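You operate a simulated robot arm through the tools that you are given. There is no shell and no other tool. Be economical: measure what you need, move in short steps, check, and stop when the job is done.

You are at the controls of a simulated two-armed robot. One attempt, no reset.

TASK
Take the stainless panel and put it on the bottom shelf of the white bench. Take the yellow clip and leave it on the top of the black bed. Put the red cartridge on the red bay. Take the orange wedge and leave it on top of the narrow aluminium panel. Turn the angle knob of the mini folder to 60. Fetch the green grease bottle and stand it on the bottom shelf of the white bench. Fetch the zinc hinge from the top of the steel bench and set it in the shallow green tray. Press the yellow tally key three times. Fetch the twelve by eighteen cover and set it on the bottom shelf of the red bench. Press the white zero key three times. Take the red fuse and leave it on the free end of the stack table. Take the twelve by twelve cover and put it on the bottom shelf of the purple bench. Any order will do. Set down upright: yellow clip, orange wedge, green grease bottle, zinc hinge, red fuse.
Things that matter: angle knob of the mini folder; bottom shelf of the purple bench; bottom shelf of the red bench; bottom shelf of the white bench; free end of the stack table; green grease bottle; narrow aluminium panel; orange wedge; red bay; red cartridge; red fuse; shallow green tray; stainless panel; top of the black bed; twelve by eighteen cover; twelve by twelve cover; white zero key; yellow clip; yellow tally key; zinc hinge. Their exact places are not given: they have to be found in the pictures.

Only the result counts: the job must be done as asked and must still hold three seconds after the hand-in. Knocking over, shifting, dropping, spilling or breaking anything else fails it. Lids that push on must go on centred and level and be pressed home; caps that screw on are set level and turned clockwise until they are tight.

THE ROBOT
Two 7-joint arms with two-finger grippers on one trunk, on a base that drives. Base frame: it is fixed to the floor where the robot stands at the start and does not move with it; the origin is under the middle of the robot, x ahead of it, y to its left, z up; the surface under the hand at the start is at about z = 0.85. Readings come in m, degrees, newtons and seconds.
The left shoulder is at the start at [0.104, 0.216, 1.084], the right one opposite. With the tool pointing down near the work surface each hand reaches from about 0.32 to 0.84 m from the robot's upright axis, wherever it stands, measured 20 degrees to its own side. Places, roughly: angle knob of the mini folder [2.3, -2.1, 0.9]; bottom shelf of the purple bench [0.5, -8.5, 0.3]; bottom shelf of the red bench [2.3, 0.4, 0.3]; bottom shelf of the white bench [2.3, -4.7, 0.3]; free end of the stack table (16x44 cm) [-0.9, -11, 0.84]; green grease bottle [2.5, -2.5, 1]; narrow aluminium panel [2.25, -4, 0.25]; orange wedge (5x3x5 cm) [2.1, -1.8, 0.9]; red bay (17x26 cm) [2.3, -3.42, 0.84]; red cartridge (3x3x7 cm) [2.1, -1.4, 0.9]; red fuse (3x3x8 cm) [0.5, -8, 0.9]; shallow green tray (26x18x5 cm) [2.3, -7.2, 0.3]; stainless panel (22x11x5 cm) [0.5, -0.2, 0.9]; top of the black bed [0.4, -1.2, 0.9]; twelve by eighteen cover [0.75, -2.5, 1]; twelve by twelve cover [0.75, -8.75, 1]; white zero key [-0.4, -3.4, 1.1]; yellow clip (6x4x7 cm) [0.7, 0.5, 0.9]; yellow tally key [2.1, -3.2, 0.8]; zinc hinge (8x4x4 cm) [2.1, -2.6, 0.9]. Payload 3.18 kg a hand.
Tool frame (each hand has its own): the origin (TCP) lies between the finger pads and is the grasp point; the fingertips stand 0.03 m ahead of it; z points along the fingers, y is the line along which they close. Largest opening 0.144 m; the body of the gripper starts 0.103 m behind the TCP.
Orientation is that of the tool frame in the base frame, as [roll, pitch, yaw] about the fixed x, y, z axes, in that order (R = Rz(yaw) Ry(pitch) Rx(roll)). With the fingers straight down and closing along the base's y, the tool's x points along the base's -x, its y along +y and its z along -z.

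THE INTERFACE
- The arms move only by the tool servo_tool. It takes "left_plan", "right_plan" or both (then of equal length, played together; a hand with none holds still); each is a list that holds one entry, the list of rows, each a list of 7 numbers: the shift along the base's x, y, z in mm, then the turn, a rotation vector about the base's x, y, z in degrees, then the closure, from 0 (fully open) to 1 (shut). In form: [[[dx, dy, dz, wx, wy, wz, fingers], ...]]. A call has 1 to 12 rows; each row shifts and turns the commanded pose from where the row before left it. A row lasts 0.2 s, in which the tool goes at most 0.05 m and 8.6 degrees; a call with a longer step from one row to the next is refused whole, and so is a gripper value outside its range. Where a pose cannot be reached the arm comes as near as it can. A force on the tool above 40 N (or 10 N above the force at the start of the call, whichever is more), or a blocked arm, ends the call early, and 0.2 s more pass. Each finger halts on what it meets, pressing with about 33 N; the grip force reading is that of the motor and also rises with nothing between the fingers. The clock runs only during rows and for 0.2 s after the last one: add rows that do not move to give the fingers time. It gives the time, the measured TCP pose, the force on the tool (base axes), the opening and the grip force at its end, in the units of the frame above (readings bear some noise), with the torque about the TCP (base axes, N m) and any sound that the robot's microphone picked up.
- Cameras (640 x 400 px; columns grow to the right, rows downward): "scene" is now at [0.2076, 0.0176, 1.2688]; the picture's right is [0.22, -0.98, 0.00], its down [-0.59, -0.13, -0.80] and it looks along [0.78, 0.17, -0.60] (base axes); focal length 214 px, centre (320, 200). "left" rides on the left gripper at [0.076, -0.016, -0.143] in its tool frame; the picture's right is [0.21, 0.98, 0.00], its down [-0.84, 0.18, -0.51] and it looks along [-0.50, 0.11, 0.86] (tool axes); focal length 218 px, centre (320, 200). "right" rides on the right gripper at [0.076, 0.016, -0.143] in its tool frame; the picture's right is [-0.21, 0.98, 0.00], its down [-0.84, -0.18, -0.51] and it looks along [-0.50, -0.11, 0.86] (tool axes); focal length 218 px, centre (320, 200).
- grab_frame(camera): a new picture of that camera. The clock stands still meanwhile.
- lift_body(by): slides the trunk up (or, below 0, down) by that many m; the arms and the scene camera ride with it, the base frame stays. It gives what a move gives, with no picture.
- base_move(legs): drives the robot by 1 to 6 legs, each [ahead, left, turn to the left] in m, m and degrees, along the robot's own axes; the way and the turn of a leg run together, so that a leg with both is an arc; at most 1.5 m and 180 degrees a leg. The arms and the cameras ride along, it lands a little off, and it stops where it bumps. It gives what a move gives.
- turn_head(pan, tilt): turns the head with the scene camera to pan (to the left, within 80 degrees either way) and tilt (down, from -29 to 69), counted from straight ahead of the robot. It gives what a move gives.
- probe_pixels(camera, pixels): there is no depth. For up to 12 entries [column, row, z] of the newest picture of that camera ("zoom" is the newest enlarged one), the place [x, y] in the base frame at which the ray of that pixel passes the height z, good to about 0.002 m. The clock stands still meanwhile.
- inspect(camera, box): a new picture of the part [left, top, right, bottom] of that camera's present view, enlarged. The clock stands still meanwhile.
- finish_job(): hands the job in; it is judged then, once.

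Go step by step. Measure first, check grasps and placings, and put right what went wrong. The budget is 357 turns and 306 pictures, counting those below and the enlarged ones. Unless the task says otherwise, let go and move clear before handing in.

The tools are called after ">>>" as name(argument=value, ...) on one line, values as JSON. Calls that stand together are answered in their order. servo_tool: Moves the arms, as the interface text tells. Its arguments: {"type":"object","properties":{"left_plan":{"type":"array","items":{"type":"array","items":{"type":"array","items":{"type":"number"}}}},"right_plan":{"type":"array","items":{"type":"array","items":{"type":"array","items":{"type":"number"}}}}},"required":[]} The other tools are called the same way: lift_body (by) slides the trunk up or down; base_move (legs) drives the base; turn_head (pan, tilt) turns the head that bears the scene camera; grab_frame (camera) takes a picture; probe_pixels (camera, pixels) gives the place at which the rays of pixels pass given heights; inspect (camera, box) takes an enlarged picture of a part of a camera's view; finish_job () hands the job in.

At the start:

```text
t: 0.0
left_tool_pos: [0.5377, 0.3597, 1.0689]
left_tcp_rot: [180.0, 0.0, 179.9]
left_force: [0.4, -0.9, -0.1]
left_wrist_torque: [-0.02, -0.01, 0.0]
left_width: 0.1441
left_gripper_force: 0.1
right_tool_pos: [0.4143, -0.0659, 1.1343]
right_tcp_rot: [-179.9, -0.1, -180.0]
right_force: [1.1, -0.5, 0.0]
right_wrist_torque: [-0.02, 0.01, 0.0]
right_width: 0.144
right_gripper_force: 0.1
trunk travel left (down, up): [-0.168, 0.201]
robot x, y, heading: [0.0017, -0.0008, 0.2]
head pan, tilt: [12.6, 37.0]
```

scene: 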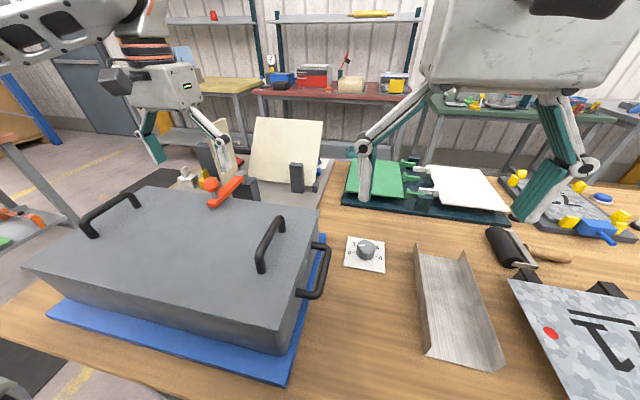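
right: 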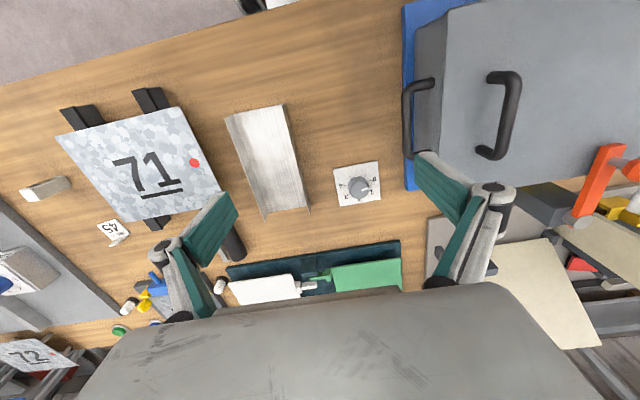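
left: 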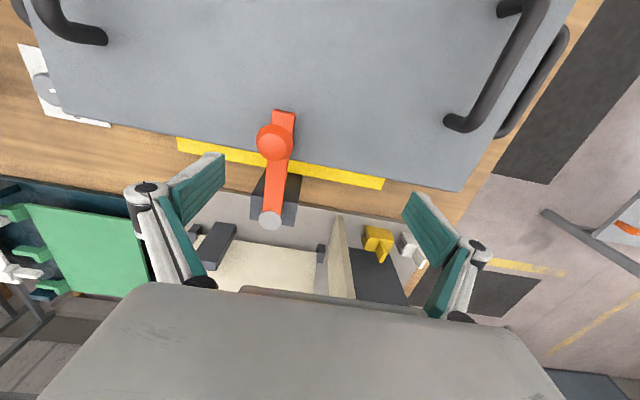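

The pictures show the stainless channel-like panel near scene (455,310) and the yellow clip near left-camera (378,240). I'll look closer at both.

>>> inspect(camera="left", box=[180, 150, 480, 320])

>>> inspect(camera="scene", box=[320, 180, 640, 400])

>>> probe_pixels(camera="left", pixels=[[378, 238, 0.9], [378, 238, 0.92], [340, 215, 0.9], [274, 220, 0.9]])

>>> probe_pixels(camera="right", pixels=[[226, 118, 0.9], [283, 104, 0.9], [265, 219, 0.85], [309, 214, 0.85], [226, 118, 0.85], [283, 104, 0.85]])

```text
2.13 times, centred on (330, 235) of left
```

zoom: 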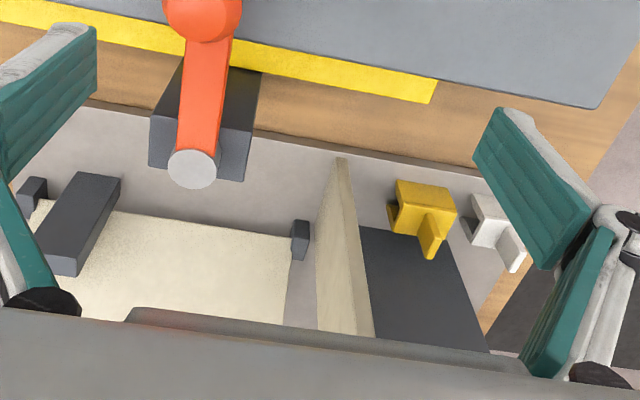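

```text
1.82 times, centred on (480, 290) of scene
```

zoom: 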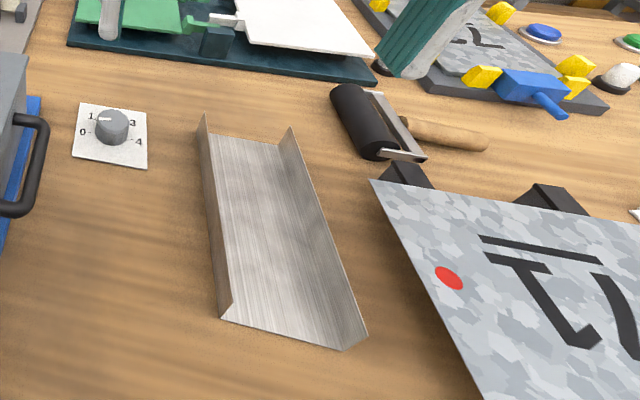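

```text
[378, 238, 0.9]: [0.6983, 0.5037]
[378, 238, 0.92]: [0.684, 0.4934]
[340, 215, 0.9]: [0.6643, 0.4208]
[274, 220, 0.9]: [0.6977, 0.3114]
```

```text
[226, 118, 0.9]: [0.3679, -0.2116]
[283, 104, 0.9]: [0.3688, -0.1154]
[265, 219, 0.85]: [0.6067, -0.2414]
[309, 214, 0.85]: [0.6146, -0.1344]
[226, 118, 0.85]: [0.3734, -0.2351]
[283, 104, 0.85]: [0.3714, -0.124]
```

The panel is a U channel lying along x, and the yellow clip stands beside a white one near (0.69, 0.50). I'll pan the head to view the surroundings before driving.

>>> turn_head(pan=60, tilt=25)

>>> grab_frame(camera="scene")

>>> turn_head(pan=-50, tilt=20)

>>> grab_frame(camera="scene")

```text
t: 1.1
left_tool_pos: [0.5389, 0.3599, 1.0695]
left_tcp_rot: [180.0, 0.0, 179.9]
left_force: [-0.6, 0.2, 0.5]
left_wrist_torque: [0.0, 0.02, 0.0]
left_width: 0.144
left_gripper_force: 0.1
right_tool_pos: [0.4136, -0.0659, 1.1342]
right_tcp_rot: [-179.9, -0.2, -180.0]
right_force: [-0.4, 0.3, -0.3]
right_wrist_torque: [-0.01, 0.02, -0.01]
right_width: 0.1442
right_gripper_force: 0.0
trunk travel left (down, up): [-0.168, 0.201]
robot x, y, heading: [0.0006, 0.0004, 0.0]
head pan, tilt: [60.0, 25.0]
```

```text
300 pictures are left
```

scene: 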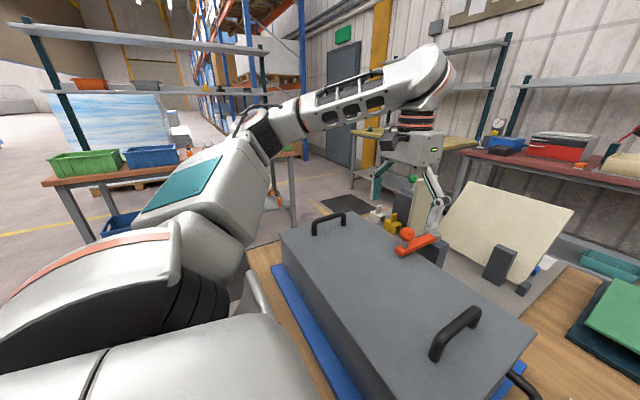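

```text
t: 3.0
left_tool_pos: [0.537, 0.3591, 1.0696]
left_tcp_rot: [180.0, 0.0, -180.0]
left_force: [0.6, 0.5, -0.4]
left_wrist_torque: [0.0, 0.01, -0.01]
left_width: 0.144
left_gripper_force: 0.1
right_tool_pos: [0.4139, -0.0648, 1.135]
right_tcp_rot: [-179.9, -0.1, -180.0]
right_force: [0.1, -0.5, -0.1]
right_wrist_torque: [0.0, 0.02, -0.01]
right_width: 0.1442
right_gripper_force: 0.1
trunk travel left (down, up): [-0.168, 0.201]
robot x, y, heading: [0.0014, -0.0021, 0.0]
head pan, tilt: [-50.0, 20.0]
```

```text
299 pictures are left
```

scene: 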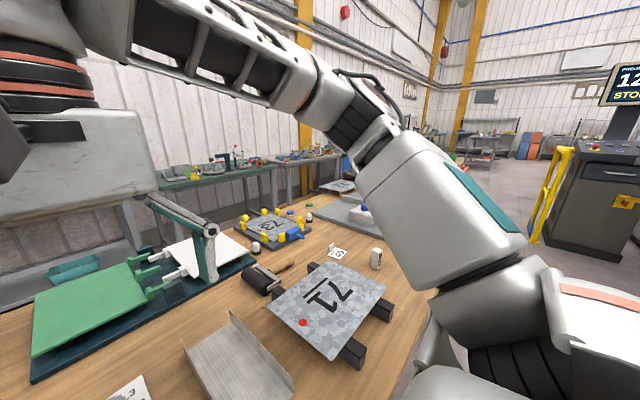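

There is free floor to the left. I'll drive 0.22 m left, then bring the left hand over the clip.

>>> base_move(legs=[[0, 0.22, 0]])

>>> servo_tool(left_plan=[[[20, -20, 20, 0, 0, 0, 0], [20, -20, 20, 0, 0, 0, 0], [0, -20, 20, 0, 0, 0, 0], [0, -15, 20, 0, 0, 0, 0]]])

>>> grab_frame(camera="left")

```text
t: 5.6
left_tool_pos: [0.5356, 0.5839, 1.0693]
left_tcp_rot: [180.0, 0.0, -179.7]
left_force: [-0.4, 0.0, 0.0]
left_wrist_torque: [0.02, -0.01, 0.0]
left_width: 0.144
left_gripper_force: 0.1
right_tool_pos: [0.413, 0.1586, 1.1357]
right_tcp_rot: [-180.0, -0.1, -179.7]
right_force: [0.3, 0.0, 0.0]
right_wrist_torque: [-0.03, 0.0, 0.01]
right_width: 0.1442
right_gripper_force: 0.0
trunk travel left (down, up): [-0.168, 0.201]
robot x, y, heading: [0.0, 0.2199, 0.1]
head pan, tilt: [-50.0, 20.0]
```

```text
t: 6.6
left_tool_pos: [0.5566, 0.5642, 1.0885]
left_tcp_rot: [179.9, 0.0, -179.6]
left_force: [-0.2, -0.4, -0.4]
left_wrist_torque: [0.0, 0.01, -0.03]
left_width: 0.1439
left_gripper_force: 0.0
left hand out of reach, approached as far as the arm can: row 2, 3, 4
right_tool_pos: [0.4145, 0.1584, 1.1359]
right_tcp_rot: [-180.0, 0.0, -179.7]
right_force: [-1.2, 0.2, 0.3]
right_wrist_torque: [-0.03, 0.02, -0.01]
right_width: 0.1438
right_gripper_force: 0.0
trunk travel left (down, up): [-0.168, 0.201]
robot x, y, heading: [-0.0032, 0.224, 0.3]
head pan, tilt: [-50.0, 20.0]
```

```text
298 pictures are left
```

left: 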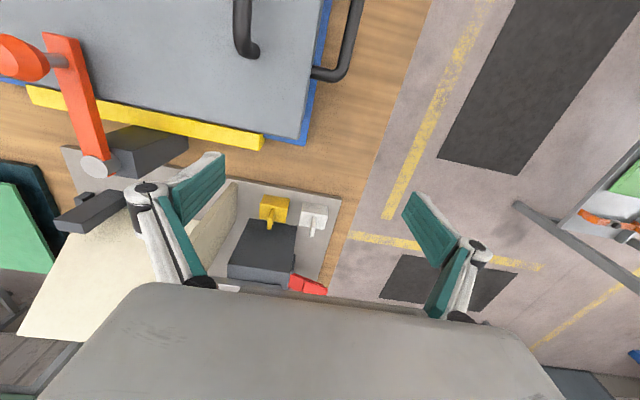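

The arm runs out of reach at this height; raising the trunk helps. I'll lift 0.15 and move toward the clip.

>>> lift_body(by=0.12)

>>> servo_tool(left_plan=[[[30, -20, -30, 0, 0, 0, 0], [30, -20, -30, 0, 0, 0, 0], [20, 0, -20, 0, 0, 0, 0]]])

>>> grab_frame(camera="left")

>>> turn_head(pan=20, tilt=35)

>>> grab_frame(camera="scene")

```text
t: 8.1
left_tool_pos: [0.5559, 0.5643, 1.207]
left_tcp_rot: [-180.0, 0.0, -179.6]
left_force: [-0.7, 0.2, -0.3]
left_wrist_torque: [-0.01, 0.02, -0.04]
left_width: 0.1438
left_gripper_force: 0.0
right_tool_pos: [0.4132, 0.1582, 1.2546]
right_tcp_rot: [-180.0, -0.3, -179.7]
right_force: [-0.2, -1.0, -0.8]
right_wrist_torque: [0.02, 0.02, -0.03]
right_width: 0.1443
right_gripper_force: 0.1
trunk travel left (down, up): [-0.288, 0.081]
robot x, y, heading: [-0.0017, 0.2242, 0.5]
head pan, tilt: [-50.0, 20.0]
```

```text
t: 8.9
left_tool_pos: [0.6357, 0.5244, 1.1274]
left_tcp_rot: [-179.9, 0.1, -179.8]
left_force: [0.7, 1.2, -0.8]
left_wrist_torque: [0.01, 0.04, -0.03]
left_width: 0.1436
left_gripper_force: 0.0
right_tool_pos: [0.4145, 0.1589, 1.2542]
right_tcp_rot: [-180.0, -0.2, -179.7]
right_force: [0.1, 0.2, -0.8]
right_wrist_torque: [-0.01, 0.02, 0.03]
right_width: 0.1441
right_gripper_force: 0.0
trunk travel left (down, up): [-0.288, 0.081]
robot x, y, heading: [-0.0028, 0.2254, 0.2]
head pan, tilt: [-50.0, 20.0]
```

```text
297 pictures are left
```

left: 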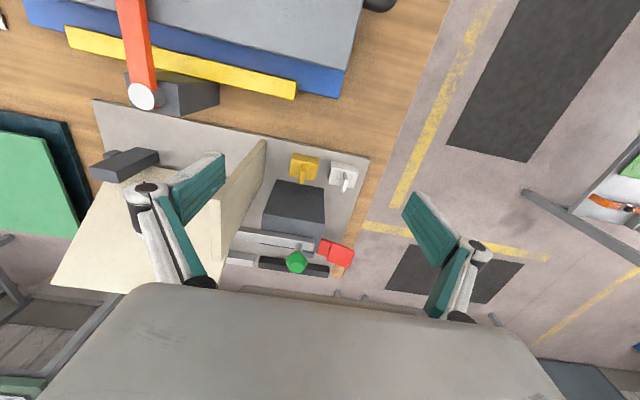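

```text
t: 10.3
left_tool_pos: [0.6338, 0.5236, 1.1273]
left_tcp_rot: [-180.0, 0.1, -179.6]
left_force: [0.8, -0.5, 0.2]
left_wrist_torque: [-0.01, 0.05, 0.0]
left_width: 0.1439
left_gripper_force: 0.1
right_tool_pos: [0.414, 0.1583, 1.2545]
right_tcp_rot: [-179.9, -0.1, -179.7]
right_force: [-0.5, 0.6, 0.1]
right_wrist_torque: [-0.01, 0.01, 0.04]
right_width: 0.144
right_gripper_force: 0.0
trunk travel left (down, up): [-0.288, 0.081]
robot x, y, heading: [-0.0003, 0.2257, 0.3]
head pan, tilt: [20.0, 35.0]
```

```text
296 pictures are left
```

scene: 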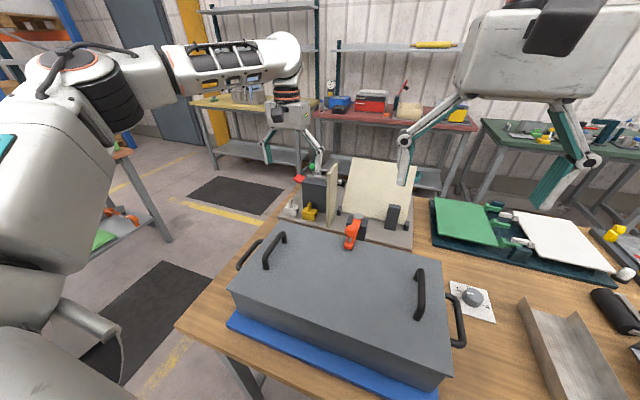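

>>> inspect(camera="left", box=[230, 120, 390, 220])

>>> inspect(camera="scene", box=[260, 160, 420, 260])

>>> probe_pixels(camera="left", pixels=[[304, 165, 0.9], [304, 165, 0.86], [304, 180, 0.86], [343, 172, 0.9], [325, 180, 0.87], [296, 288, 0.87], [370, 160, 0.86]])

```text
4.00 times, centred on (310, 170) of left
```

zoom: 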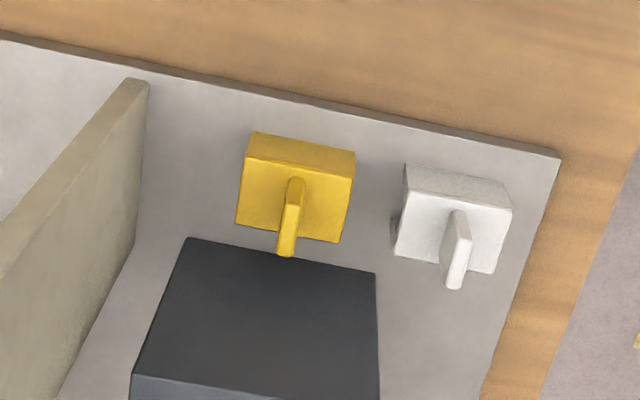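

```text
4.00 times, centred on (340, 210) of scene
```

zoom: 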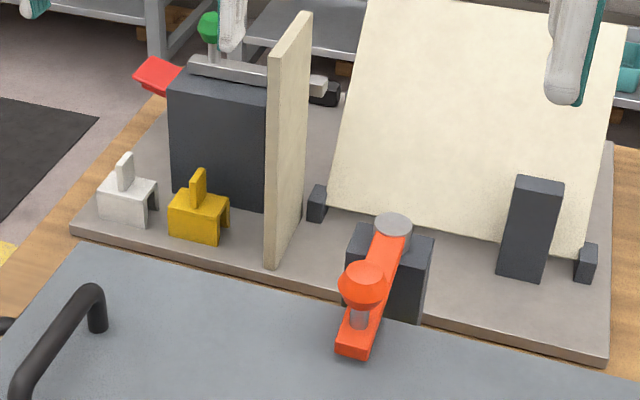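

```text
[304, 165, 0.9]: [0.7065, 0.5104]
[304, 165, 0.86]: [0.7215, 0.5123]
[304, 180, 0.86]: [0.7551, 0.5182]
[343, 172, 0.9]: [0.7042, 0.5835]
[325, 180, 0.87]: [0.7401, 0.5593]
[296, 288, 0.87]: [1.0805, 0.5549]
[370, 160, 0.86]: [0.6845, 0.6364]
```

The clip is a saddle with a vertical fin on top. I'll probe the fin's top and base to place a pinch grip on the fin.

>>> probe_pixels(camera="left", pixels=[[301.5, 183.5, 0.935], [303, 165, 0.9], [292.5, 154, 0.865], [318, 158, 0.865], [293, 176, 0.865], [318, 180, 0.865], [305, 181, 0.93]])

>>> probe_pixels(camera="scene", pixels=[[302.5, 220, 0.865], [314.5, 221, 0.865], [309.5, 203, 0.935], [310, 210, 0.9], [278, 217, 0.865]])

```text
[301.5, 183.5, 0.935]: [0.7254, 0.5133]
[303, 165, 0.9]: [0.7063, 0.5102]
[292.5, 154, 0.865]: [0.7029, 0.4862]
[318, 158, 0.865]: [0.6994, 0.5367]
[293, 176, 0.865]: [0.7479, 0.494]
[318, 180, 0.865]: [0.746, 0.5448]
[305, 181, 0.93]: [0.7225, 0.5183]
```

```text
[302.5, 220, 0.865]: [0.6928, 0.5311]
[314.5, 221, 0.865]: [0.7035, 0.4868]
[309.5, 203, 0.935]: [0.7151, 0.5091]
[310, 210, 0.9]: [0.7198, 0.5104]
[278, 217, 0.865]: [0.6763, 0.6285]
```

The fin stands at about (0.72, 0.514), top near 0.935. I'll go above it with the fingers part closed and check.

>>> servo_tool(left_plan=[[[30, -5, -20, 0, 0, 2, 0.5], [30, -5, -30, 0, 0, 2, 0.6], [25, 0, -40, 0, 0, 0, 0.6], [0, 0, -30, 0, 0, 0, 0.6], [0, 0, 0, 0, 0, 0, 0.6]]])

>>> inspect(camera="left", box=[160, 100, 480, 300])

>>> inspect(camera="scene", box=[240, 120, 400, 240])

```text
t: 11.5
left_tool_pos: [0.7183, 0.5132, 1.0103]
left_tcp_rot: [-180.0, 0.0, -175.7]
left_force: [-0.6, 0.3, -1.0]
left_wrist_torque: [0.0, -0.01, -0.02]
left_width: 0.0575
left_gripper_force: 0.1
right_tool_pos: [0.4146, 0.1577, 1.2554]
right_tcp_rot: [-180.0, -0.1, -179.7]
right_force: [0.3, -0.1, 0.3]
right_wrist_torque: [-0.01, 0.02, 0.0]
right_width: 0.1441
right_gripper_force: 0.1
trunk travel left (down, up): [-0.288, 0.081]
robot x, y, heading: [-0.0028, 0.218, 0.4]
head pan, tilt: [20.0, 35.0]
```

```text
2.00 times, centred on (320, 200) of left
```

zoom: 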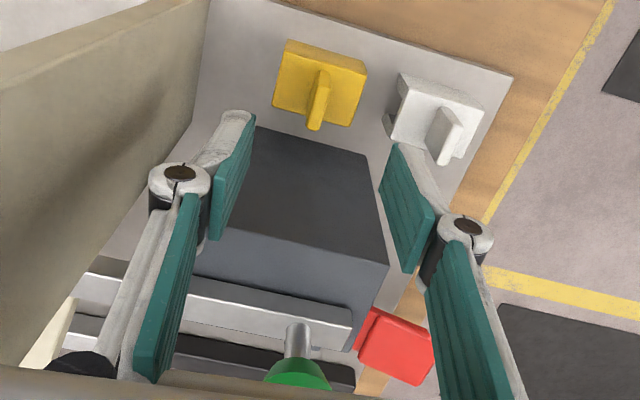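

```text
3.33 times, centred on (320, 180) of scene
```

zoom: 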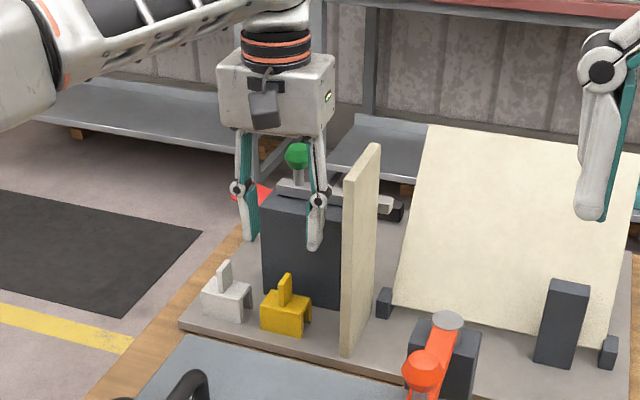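

I'll recheck the fin position from this nearer view and measure the upright board beside it.

>>> grab_frame(camera="scene")

>>> probe_pixels(camera="left", pixels=[[317.5, 163, 0.935], [316, 152, 0.9], [318.5, 145, 0.9], [300, 130, 0.865], [341, 142, 0.865]])

>>> probe_pixels(camera="scene", pixels=[[327, 227, 0.865], [327, 172.5, 1.0], [327, 172.5, 1.03], [327, 172.5, 1.06], [335, 163.5, 1.0], [335, 163.5, 1.04]])

```text
291 pictures are left
```

scene: 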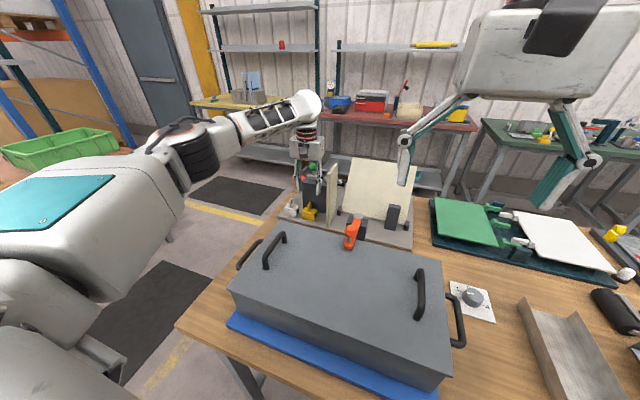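

```text
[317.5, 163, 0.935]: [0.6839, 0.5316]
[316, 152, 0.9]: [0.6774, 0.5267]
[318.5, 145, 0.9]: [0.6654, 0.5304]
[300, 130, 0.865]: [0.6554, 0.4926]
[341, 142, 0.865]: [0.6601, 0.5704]
```

```text
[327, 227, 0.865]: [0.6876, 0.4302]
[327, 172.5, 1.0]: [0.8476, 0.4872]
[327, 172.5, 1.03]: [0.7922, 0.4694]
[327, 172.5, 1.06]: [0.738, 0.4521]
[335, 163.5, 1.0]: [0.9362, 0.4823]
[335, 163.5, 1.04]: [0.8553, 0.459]
```

The board stands at y≈0.435, top ≈1.08, so a gripper spread along y would hit it. I'll turn the hand −90° so it closes along x, with the camera on the free side.

>>> servo_tool(left_plan=[[[0, 5, 20, 0, 0, -8, 0.5], [0, 0, 20, 0, 0, -8, 0.5], [0, 0, 0, 0, 0, -8, 0.5], [0, 0, 0, 0, 0, -8, 0.5], [0, 0, 0, 0, 0, -8, 0.5], [0, 0, 0, 0, 0, -8, 0.5], [0, 0, 0, 0, 0, -8, 0.5], [0, 0, 0, 0, 0, -8, 0.5], [0, 0, 0, 0, 0, -8, 0.5], [0, 0, 0, 0, 0, -8, 0.5], [0, 0, 0, 0, 0, -8, 0.5], [0, 0, 0, 0, 0, 0, 0.5]]])

>>> grab_frame(camera="left")

>>> grab_frame(camera="scene")

```text
t: 14.1
left_tool_pos: [0.7202, 0.5198, 1.0483]
left_tcp_rot: [180.0, 0.1, 96.2]
left_force: [0.2, 0.4, 0.1]
left_wrist_torque: [0.01, -0.03, 0.0]
left_width: 0.0719
left_gripper_force: 0.1
right_tool_pos: [0.4131, 0.1582, 1.2545]
right_tcp_rot: [180.0, -0.2, -179.7]
right_force: [0.0, -0.2, -0.2]
right_wrist_torque: [-0.01, 0.0, 0.0]
right_width: 0.1438
right_gripper_force: 0.1
trunk travel left (down, up): [-0.288, 0.081]
robot x, y, heading: [0.0012, 0.2208, 0.4]
head pan, tilt: [20.0, 35.0]
```

```text
290 pictures are left
```

left: 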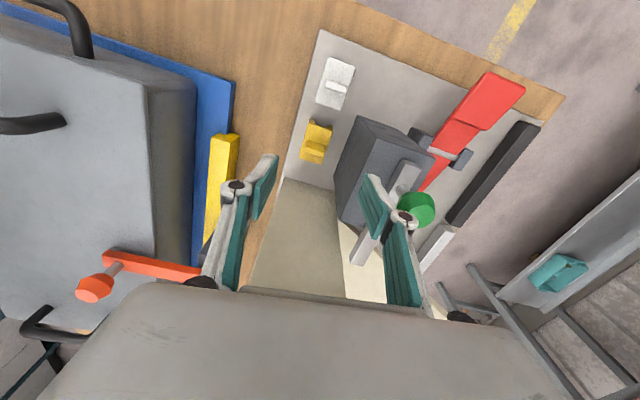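

```text
289 pictures are left
```

scene: 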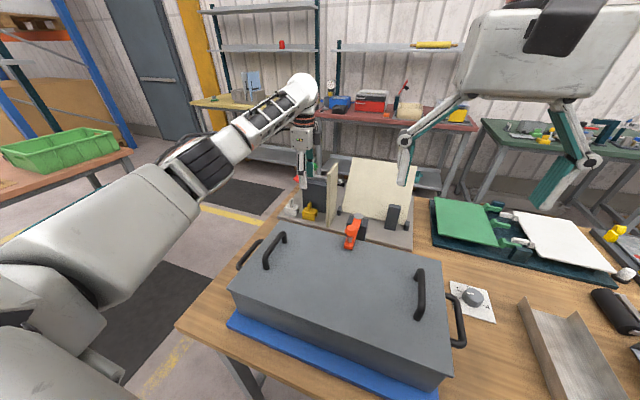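

>>> inspect(camera="left", box=[270, 90, 430, 190])

>>> inspect(camera="scene", box=[260, 150, 420, 250])

>>> probe_pixels(camera="left", pixels=[[318, 142, 0.93], [318, 145, 0.935], [318, 142, 0.9], [284, 177, 0.865], [320, 30, 0.865], [408, 208, 1.03]])

```text
4.00 times, centred on (350, 140) of left
```

zoom: 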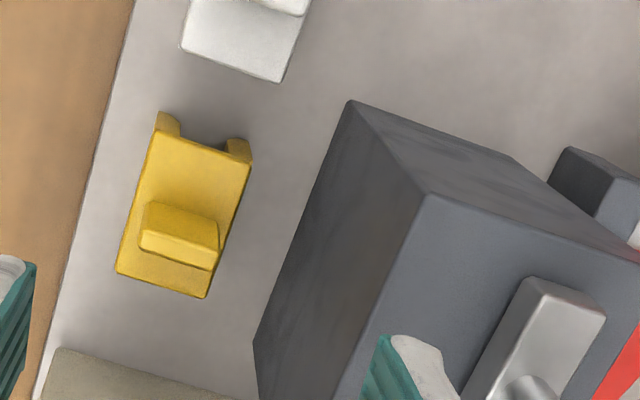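

```text
4.00 times, centred on (340, 200) of scene
```

zoom: 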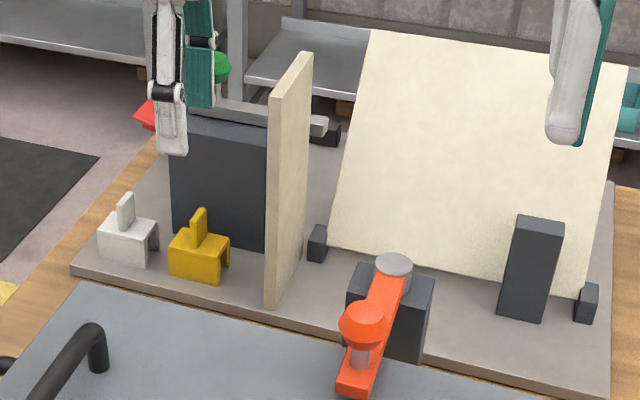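

```text
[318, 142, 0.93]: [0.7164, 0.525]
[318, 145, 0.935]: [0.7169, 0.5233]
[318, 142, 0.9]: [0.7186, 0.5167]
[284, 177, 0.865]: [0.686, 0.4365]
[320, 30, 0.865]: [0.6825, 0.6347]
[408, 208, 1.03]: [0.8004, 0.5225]
```

The fin runs mostly along x (about 3 cm long), so closing along x fits. I'll probe the fin top's centre.

>>> probe_pixels(camera="left", pixels=[[305, 149, 0.935], [324, 155, 0.935], [314.5, 152, 0.935], [315, 150, 0.92], [302, 160, 0.9], [321, 167, 0.9]])

```text
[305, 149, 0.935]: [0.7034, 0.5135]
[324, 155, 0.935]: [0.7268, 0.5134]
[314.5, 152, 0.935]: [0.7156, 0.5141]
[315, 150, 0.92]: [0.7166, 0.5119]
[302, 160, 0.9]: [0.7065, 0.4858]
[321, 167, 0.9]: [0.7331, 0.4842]
```

>>> probe_pixels(camera="left", pixels=[[357.5, 115, 0.865], [334, 175, 0.865], [377, 138.5, 0.93], [377, 138.5, 0.95], [377, 138.5, 0.97]])

```text
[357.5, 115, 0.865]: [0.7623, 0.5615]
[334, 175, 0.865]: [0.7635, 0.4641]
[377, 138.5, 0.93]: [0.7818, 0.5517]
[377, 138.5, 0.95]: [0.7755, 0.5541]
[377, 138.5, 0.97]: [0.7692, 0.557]
```

The block's face is at x≈0.763, so I'll narrow to about 45 mm, centre over the fin and descend.

>>> servo_tool(left_plan=[[[-5, -6, 0, 0, 0, 0, 0.69], [0, 0, -20, 0, 0, 0, 0.69], [0, 0, -25, 0, 0, 0, 0.69], [0, 0, -25, 0, 0, 0, 0.69], [0, 0, -20, 0, 0, 0, 0.69], [0, 0, 0, 0, 0, 0, 0.69]]])

>>> inspect(camera="scene", box=[260, 150, 420, 250])

>>> inspect(camera="left", box=[220, 80, 460, 230])

```text
t: 15.5
left_tool_pos: [0.7166, 0.5133, 0.9575]
left_tcp_rot: [180.0, 0.0, 96.3]
left_force: [0.6, -0.6, -1.2]
left_wrist_torque: [-0.01, -0.02, -0.01]
left_width: 0.0446
left_gripper_force: 0.1
right_tool_pos: [0.4128, 0.1579, 1.2555]
right_tcp_rot: [-180.0, -0.1, -179.6]
right_force: [-0.4, 0.3, -0.2]
right_wrist_torque: [0.01, 0.05, 0.01]
right_width: 0.144
right_gripper_force: 0.1
trunk travel left (down, up): [-0.288, 0.081]
robot x, y, heading: [-0.0026, 0.2228, 0.2]
head pan, tilt: [20.0, 35.0]
```

```text
4.00 times, centred on (340, 200) of scene
```

zoom: 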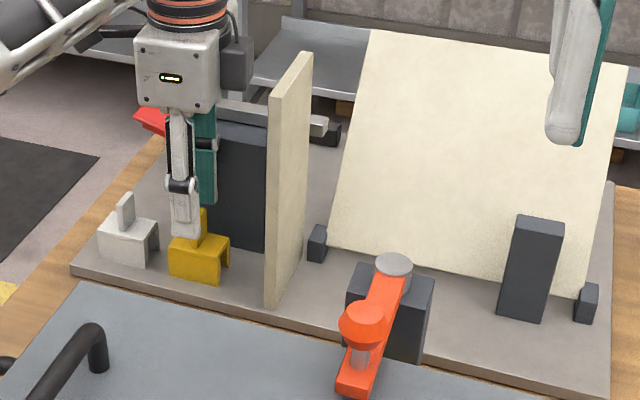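

```text
2.67 times, centred on (340, 155) of left
```

zoom: 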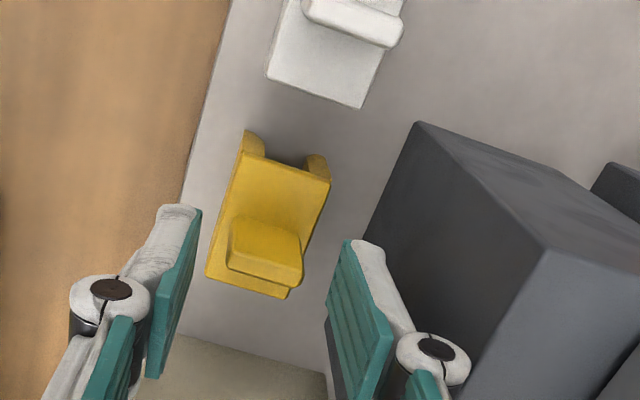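

The fingers straddle the fin. I'll go down 20 mm and close.

>>> servo_tool(left_plan=[[[-1, 0, -10, 0, 0, 0, 0.69], [0, 0, -9, 0, 0, 0, 0.69], [0, 0, 0, 0, 0, 0, 0.85], [0, 0, 0, 0, 0, 0, 1], [0, 0, 0, 0, 0, 0, 1], [0, 0, 0, 0, 0, 0, 1]]])

>>> inspect(camera="scene", box=[260, 150, 420, 250])

```text
t: 16.9
left_tool_pos: [0.7154, 0.5138, 0.9405]
left_tcp_rot: [180.0, 0.0, 96.3]
left_force: [0.3, 0.1, -0.1]
left_wrist_torque: [-0.01, 0.01, 0.03]
left_width: 0.0253
left_gripper_force: 33.1
right_tool_pos: [0.4133, 0.1577, 1.2546]
right_tcp_rot: [-179.9, -0.1, -179.8]
right_force: [0.3, 0.1, -0.8]
right_wrist_torque: [0.02, 0.01, 0.03]
right_width: 0.1441
right_gripper_force: 0.1
trunk travel left (down, up): [-0.288, 0.081]
robot x, y, heading: [0.0015, 0.219, 0.3]
head pan, tilt: [20.0, 35.0]
```

```text
4.00 times, centred on (340, 200) of scene
```

zoom: 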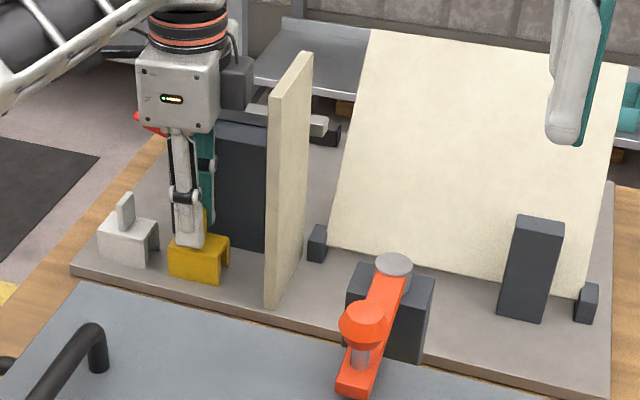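

Gripped with 25 mm between the pads. I'll lift straight up and look.

>>> servo_tool(left_plan=[[[0, 0, 20, 0, 0, 0, 1], [0, 0, 40, 0, 0, 0, 1], [0, 0, 40, 0, 0, 0, 1], [0, 0, 40, 0, 0, 0, 1], [-20, 10, 20, 0, 0, 0, 1], [-40, 10, 0, 0, 0, 0, 1], [-40, 10, 0, 0, 0, 0, 1], [-40, 10, 0, 0, 0, 0, 1]]])

>>> grab_frame(camera="scene")

>>> grab_frame(camera="right")

```text
t: 18.7
left_tool_pos: [0.5731, 0.5555, 1.0999]
left_tcp_rot: [-180.0, 0.1, 96.3]
left_force: [-0.8, -0.2, 0.4]
left_wrist_torque: [0.01, -0.04, -0.01]
left_width: 0.0252
left_gripper_force: 32.4
right_tool_pos: [0.4115, 0.1584, 1.2556]
right_tcp_rot: [-180.0, 0.0, -179.8]
right_force: [0.3, -0.1, -0.6]
right_wrist_torque: [-0.01, -0.03, -0.02]
right_width: 0.1438
right_gripper_force: 0.1
trunk travel left (down, up): [-0.288, 0.081]
robot x, y, heading: [0.0004, 0.2192, 0.4]
head pan, tilt: [20.0, 35.0]
```

```text
283 pictures are left
```

scene: 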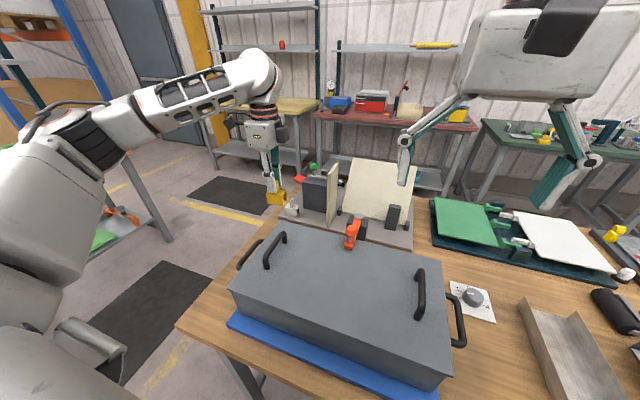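

```text
282 pictures are left
```

right: 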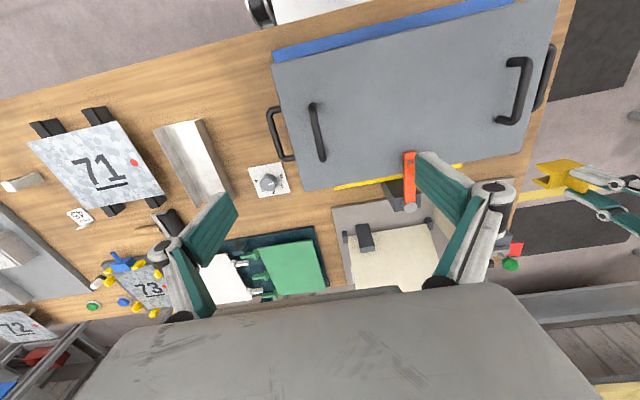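

The clip is held upright. I'll raise the left hand, drive back right to y≈0 and look at the stainless panel.

>>> servo_tool(left_plan=[[[-30, 0, 40, 0, 0, 0, 1], [-30, 0, 30, 0, 0, 0, 1], [-30, 0, 0, 0, 0, 0, 1]]])

>>> base_move(legs=[[-0.1, -0.22, 0]])

>>> turn_head(pan=-15, tilt=40)

>>> grab_frame(camera="scene")

>>> turn_head(pan=-65, tilt=15)

>>> grab_frame(camera="scene")

```text
t: 19.5
left_tool_pos: [0.4833, 0.556, 1.1709]
left_tcp_rot: [-180.0, 0.0, 96.3]
left_force: [-1.1, 0.0, -0.3]
left_wrist_torque: [-0.03, -0.05, 0.02]
left_width: 0.0249
left_gripper_force: 33.6
right_tool_pos: [0.4118, 0.1591, 1.2557]
right_tcp_rot: [-180.0, 0.0, -179.8]
right_force: [-0.7, -0.5, 0.6]
right_wrist_torque: [-0.02, -0.02, 0.02]
right_width: 0.144
right_gripper_force: 0.1
trunk travel left (down, up): [-0.288, 0.081]
robot x, y, heading: [-0.0002, 0.221, 0.6]
head pan, tilt: [20.0, 35.0]
```

```text
t: 22.0
left_tool_pos: [0.3848, 0.3397, 1.1682]
left_tcp_rot: [179.9, 0.1, 96.5]
left_force: [-0.7, 0.3, -0.4]
left_wrist_torque: [0.0, -0.02, 0.02]
left_width: 0.0247
left_gripper_force: 32.8
right_tool_pos: [0.3131, -0.058, 1.2543]
right_tcp_rot: [180.0, 0.0, -179.4]
right_force: [-0.6, -0.3, 0.6]
right_wrist_torque: [0.02, -0.03, 0.01]
right_width: 0.1439
right_gripper_force: 0.0
trunk travel left (down, up): [-0.288, 0.081]
robot x, y, heading: [-0.1036, 0.0035, 0.5]
head pan, tilt: [20.0, 35.0]
```

```text
t: 23.0
left_tool_pos: [0.3844, 0.3392, 1.1688]
left_tcp_rot: [179.9, 0.0, 96.6]
left_force: [0.5, -0.7, -0.8]
left_wrist_torque: [0.01, -0.02, 0.0]
left_width: 0.0247
left_gripper_force: 33.3
right_tool_pos: [0.3148, -0.0579, 1.2556]
right_tcp_rot: [180.0, -0.2, -179.4]
right_force: [-0.1, 0.1, 0.9]
right_wrist_torque: [0.01, 0.01, 0.02]
right_width: 0.1438
right_gripper_force: 0.0
trunk travel left (down, up): [-0.288, 0.081]
robot x, y, heading: [-0.1052, 0.0032, 0.7]
head pan, tilt: [-15.0, 40.0]
```

```text
281 pictures are left
```

scene: 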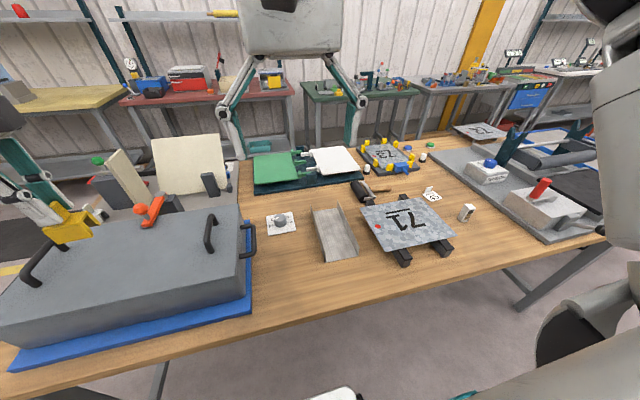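

```text
t: 24.2
left_tool_pos: [0.3839, 0.3392, 1.1696]
left_tcp_rot: [-180.0, 0.0, 96.5]
left_force: [-0.5, 0.1, -1.1]
left_wrist_torque: [0.0, 0.01, -0.02]
left_width: 0.0251
left_gripper_force: 33.3
right_tool_pos: [0.3138, -0.0588, 1.2559]
right_tcp_rot: [-180.0, 0.0, -179.5]
right_force: [-0.8, -0.3, 0.6]
right_wrist_torque: [0.04, -0.02, -0.01]
right_width: 0.1438
right_gripper_force: 0.0
trunk travel left (down, up): [-0.288, 0.081]
robot x, y, heading: [-0.1009, 0.0049, 0.4]
head pan, tilt: [-65.0, 15.0]
```

```text
280 pictures are left
```

scene: 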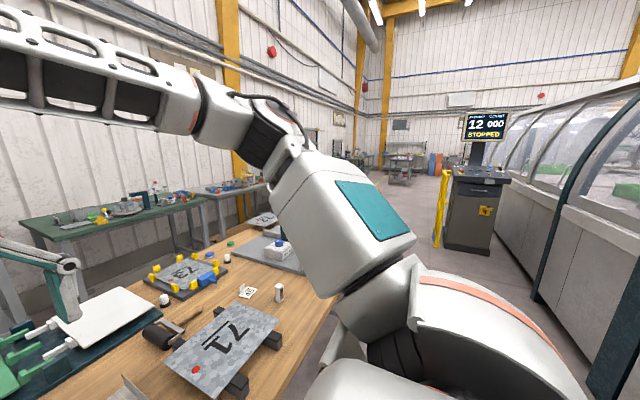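

The bench continues right to about y=-1.5. I'll bring the right hand over the panel and tilt it 40° forward.

>>> servo_tool(right_plan=[[[10, -20, -20, 0, -8, 0, 0], [10, -20, -25, 0, -8, 0, 0], [10, -20, -25, 0, -8, 0, 0], [10, -20, -25, 0, -8, 0, 0], [10, -20, -25, 0, -8, 0, 0], [10, -20, -25, 0, 0, -5, 0]]])

>>> grab_frame(camera="right")

>>> turn_head(pan=-25, tilt=45)

>>> grab_frame(camera="scene")

```text
t: 25.6
left_tool_pos: [0.3846, 0.3387, 1.1681]
left_tcp_rot: [-179.9, 0.0, 96.4]
left_force: [0.8, 0.0, -0.7]
left_wrist_torque: [-0.02, 0.02, -0.02]
left_width: 0.0247
left_gripper_force: 32.7
right_tool_pos: [0.3749, -0.1779, 1.1088]
right_tcp_rot: [-179.7, 39.9, 175.6]
right_force: [0.8, 0.1, 0.0]
right_wrist_torque: [0.04, 0.03, 0.03]
right_width: 0.1439
right_gripper_force: 0.1
trunk travel left (down, up): [-0.288, 0.081]
robot x, y, heading: [-0.102, 0.0018, 0.5]
head pan, tilt: [-65.0, 15.0]
```

```text
279 pictures are left
```

right: 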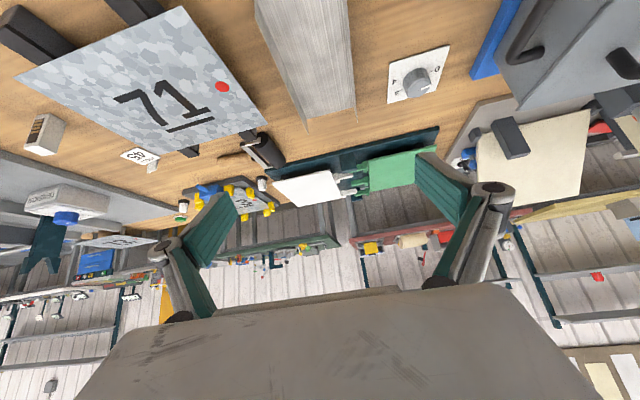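

```text
t: 26.7
left_tool_pos: [0.3847, 0.3389, 1.1688]
left_tcp_rot: [-179.9, 0.0, 96.5]
left_force: [-0.4, -0.8, -1.1]
left_wrist_torque: [-0.01, 0.02, 0.0]
left_width: 0.0248
left_gripper_force: 32.6
right_tool_pos: [0.3745, -0.1794, 1.1089]
right_tcp_rot: [-179.6, 39.9, 175.7]
right_force: [-0.2, 0.1, 0.1]
right_wrist_torque: [-0.02, 0.03, 0.01]
right_width: 0.1441
right_gripper_force: 0.1
trunk travel left (down, up): [-0.288, 0.081]
robot x, y, heading: [-0.1007, 0.0038, 0.5]
head pan, tilt: [-25.0, 45.0]
```

```text
278 pictures are left
```

scene: 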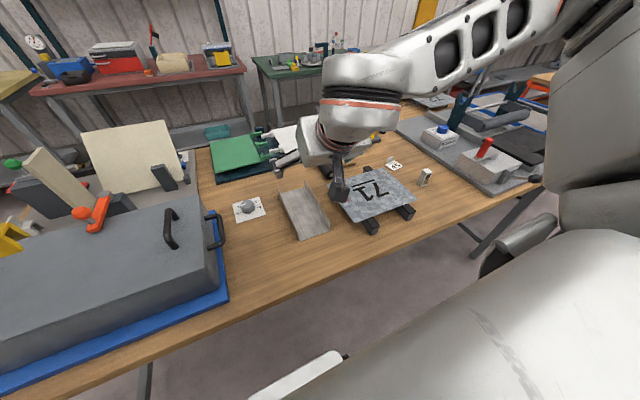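

>>> inspect(camera="scene", box=[240, 160, 400, 260])

>>> probe_pixels(camera="right", pixels=[[304, 116, 0.85], [355, 110, 0.85], [297, 106, 0.86]])

```text
4.00 times, centred on (320, 210) of scene
```

zoom: 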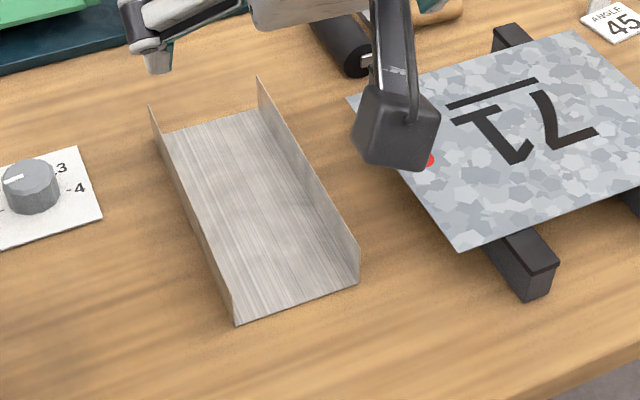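

```text
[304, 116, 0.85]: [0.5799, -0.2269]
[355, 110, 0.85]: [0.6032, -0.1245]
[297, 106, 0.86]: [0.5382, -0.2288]
```

>>> probe_pixels(camera="zoom", pixels=[[235, 325, 0.85], [358, 283, 0.85], [163, 135, 0.85], [259, 108, 0.85], [360, 245, 0.9], [257, 77, 0.9], [150, 107, 0.9], [231, 297, 0.9], [257, 77, 0.88], [360, 245, 0.88]])

```text
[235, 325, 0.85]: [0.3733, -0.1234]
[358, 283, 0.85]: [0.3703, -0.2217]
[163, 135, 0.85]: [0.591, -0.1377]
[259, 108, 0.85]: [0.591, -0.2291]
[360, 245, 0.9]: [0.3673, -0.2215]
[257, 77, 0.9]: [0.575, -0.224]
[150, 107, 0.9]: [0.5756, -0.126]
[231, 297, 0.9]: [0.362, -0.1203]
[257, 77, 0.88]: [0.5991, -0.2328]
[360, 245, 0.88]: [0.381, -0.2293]
```

Panel spans x 0.372–0.59, centred at (0.481, −0.178), yaw ≈ −3°, walls up to 0.90. I'll descend astride it.

>>> servo_tool(right_plan=[[[35, 0, -20, 0, 0, 0, 0], [35, 0, -30, 0, 0, 1, 0], [36, 1, -40, 0, 0, 0, 0], [0, 0, -45, 0, 0, 0, 0], [0, 0, -30, 0, 0, 0, 0], [0, 0, -25, 0, 0, 0, 0]]])

>>> inspect(camera="scene", box=[200, 140, 440, 290])

>>> grab_frame(camera="right")

```text
refused: row 3 steps farther than a row can; nothing moved
```

```text
2.67 times, centred on (320, 215) of scene
```

zoom: 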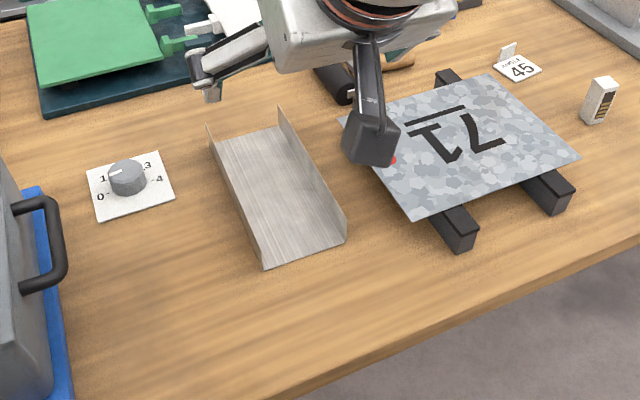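

```text
275 pictures are left
```

right: 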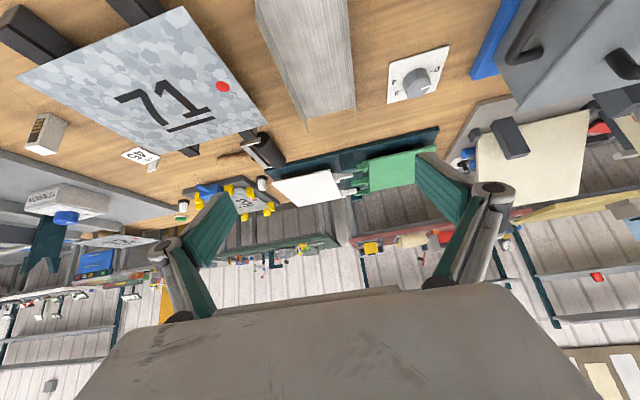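

>>> probe_pixels(camera="scene", pixels=[[327.5, 186, 0.89], [354, 221, 0.89], [340, 204, 0.89]])

>>> servo_tool(right_plan=[[[30, 0, -20, 0, 0, 0, 0.12], [30, 0, -30, 0, 0, 1, 0.12], [30, 1, -35, 0, 0, 0, 0.12], [16, 0, -35, 0, 0, 0, 0.12], [0, 0, -40, 0, 0, 0, 0.12]]])

>>> inspect(camera="scene", box=[200, 140, 440, 290])

>>> grab_frame(camera="right")

```text
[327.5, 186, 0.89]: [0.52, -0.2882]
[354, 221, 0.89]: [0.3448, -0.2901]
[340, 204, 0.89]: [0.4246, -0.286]
```

```text
t: 27.9
left_tool_pos: [0.3839, 0.3391, 1.1686]
left_tcp_rot: [-180.0, -0.1, 96.5]
left_force: [0.3, 1.0, 0.3]
left_wrist_torque: [-0.02, 0.01, 0.01]
left_width: 0.0248
left_gripper_force: 32.6
right_tool_pos: [0.4793, -0.1759, 0.9495]
right_tcp_rot: [-179.5, 39.9, 176.7]
right_force: [0.1, 0.6, 0.6]
right_wrist_torque: [-0.03, 0.0, 0.02]
right_width: 0.1265
right_gripper_force: 0.0
trunk travel left (down, up): [-0.288, 0.081]
robot x, y, heading: [-0.1007, 0.0045, 0.4]
head pan, tilt: [-25.0, 45.0]
```

```text
2.67 times, centred on (320, 215) of scene
```

zoom: 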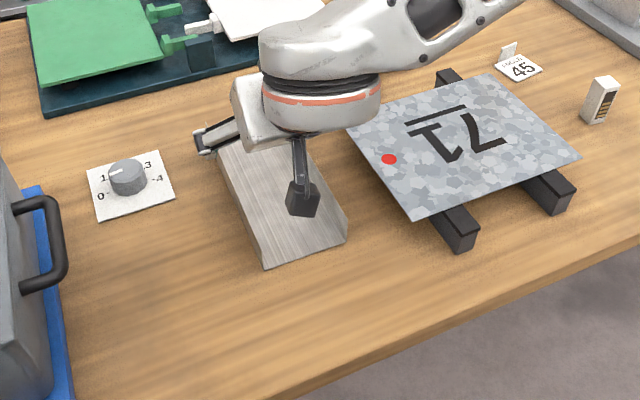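

```text
273 pictures are left
```

right: 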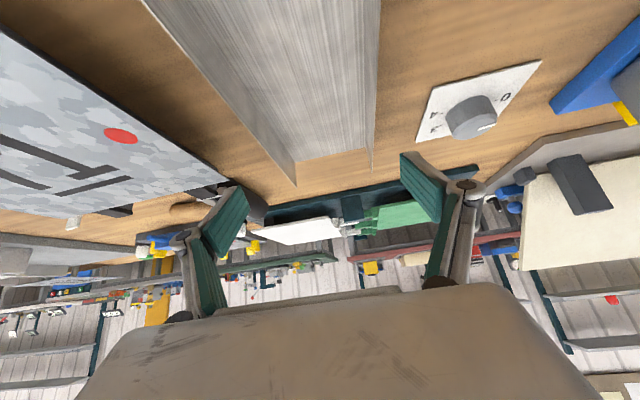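

The fingers straddle the walls. I'll go down to z≈0.887 and close.

>>> servo_tool(right_plan=[[[0, -1, -30, 0, 0, 0, 0.12], [0, -1, -22, 0, 0, 0, 0.12], [0, 0, -9, 0, 0, 0, 0.12], [0, 0, 0, 0, 0, 0, 0.5], [0, 0, 0, 0, 0, 0, 0.9], [0, 0, 0, 0, 0, 0, 1]]])

>>> inspect(camera="scene", box=[200, 140, 440, 290])

```text
t: 29.3
left_tool_pos: [0.3843, 0.3385, 1.1693]
left_tcp_rot: [179.9, 0.0, 96.5]
left_force: [0.7, 0.1, -0.6]
left_wrist_torque: [0.02, 0.02, 0.01]
left_width: 0.0249
left_gripper_force: 33.0
right_tool_pos: [0.4789, -0.1792, 0.8893]
right_tcp_rot: [-179.5, 39.9, 176.7]
right_force: [0.1, 0.5, 1.0]
right_wrist_torque: [0.21, -0.34, 0.12]
right_width: 0.1026
right_gripper_force: 33.4
trunk travel left (down, up): [-0.288, 0.081]
robot x, y, heading: [-0.1007, 0.0048, 0.4]
head pan, tilt: [-25.0, 45.0]
```

```text
2.67 times, centred on (320, 215) of scene
```

zoom: 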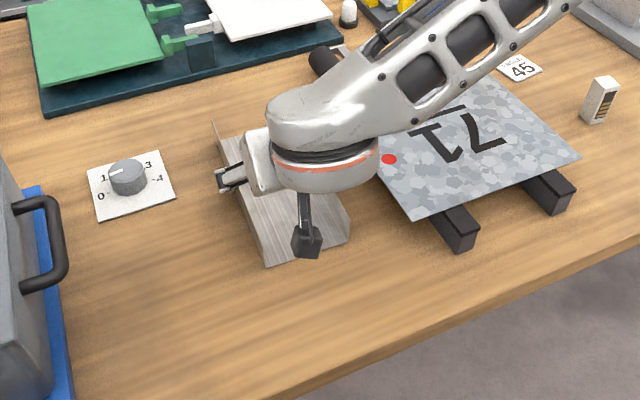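

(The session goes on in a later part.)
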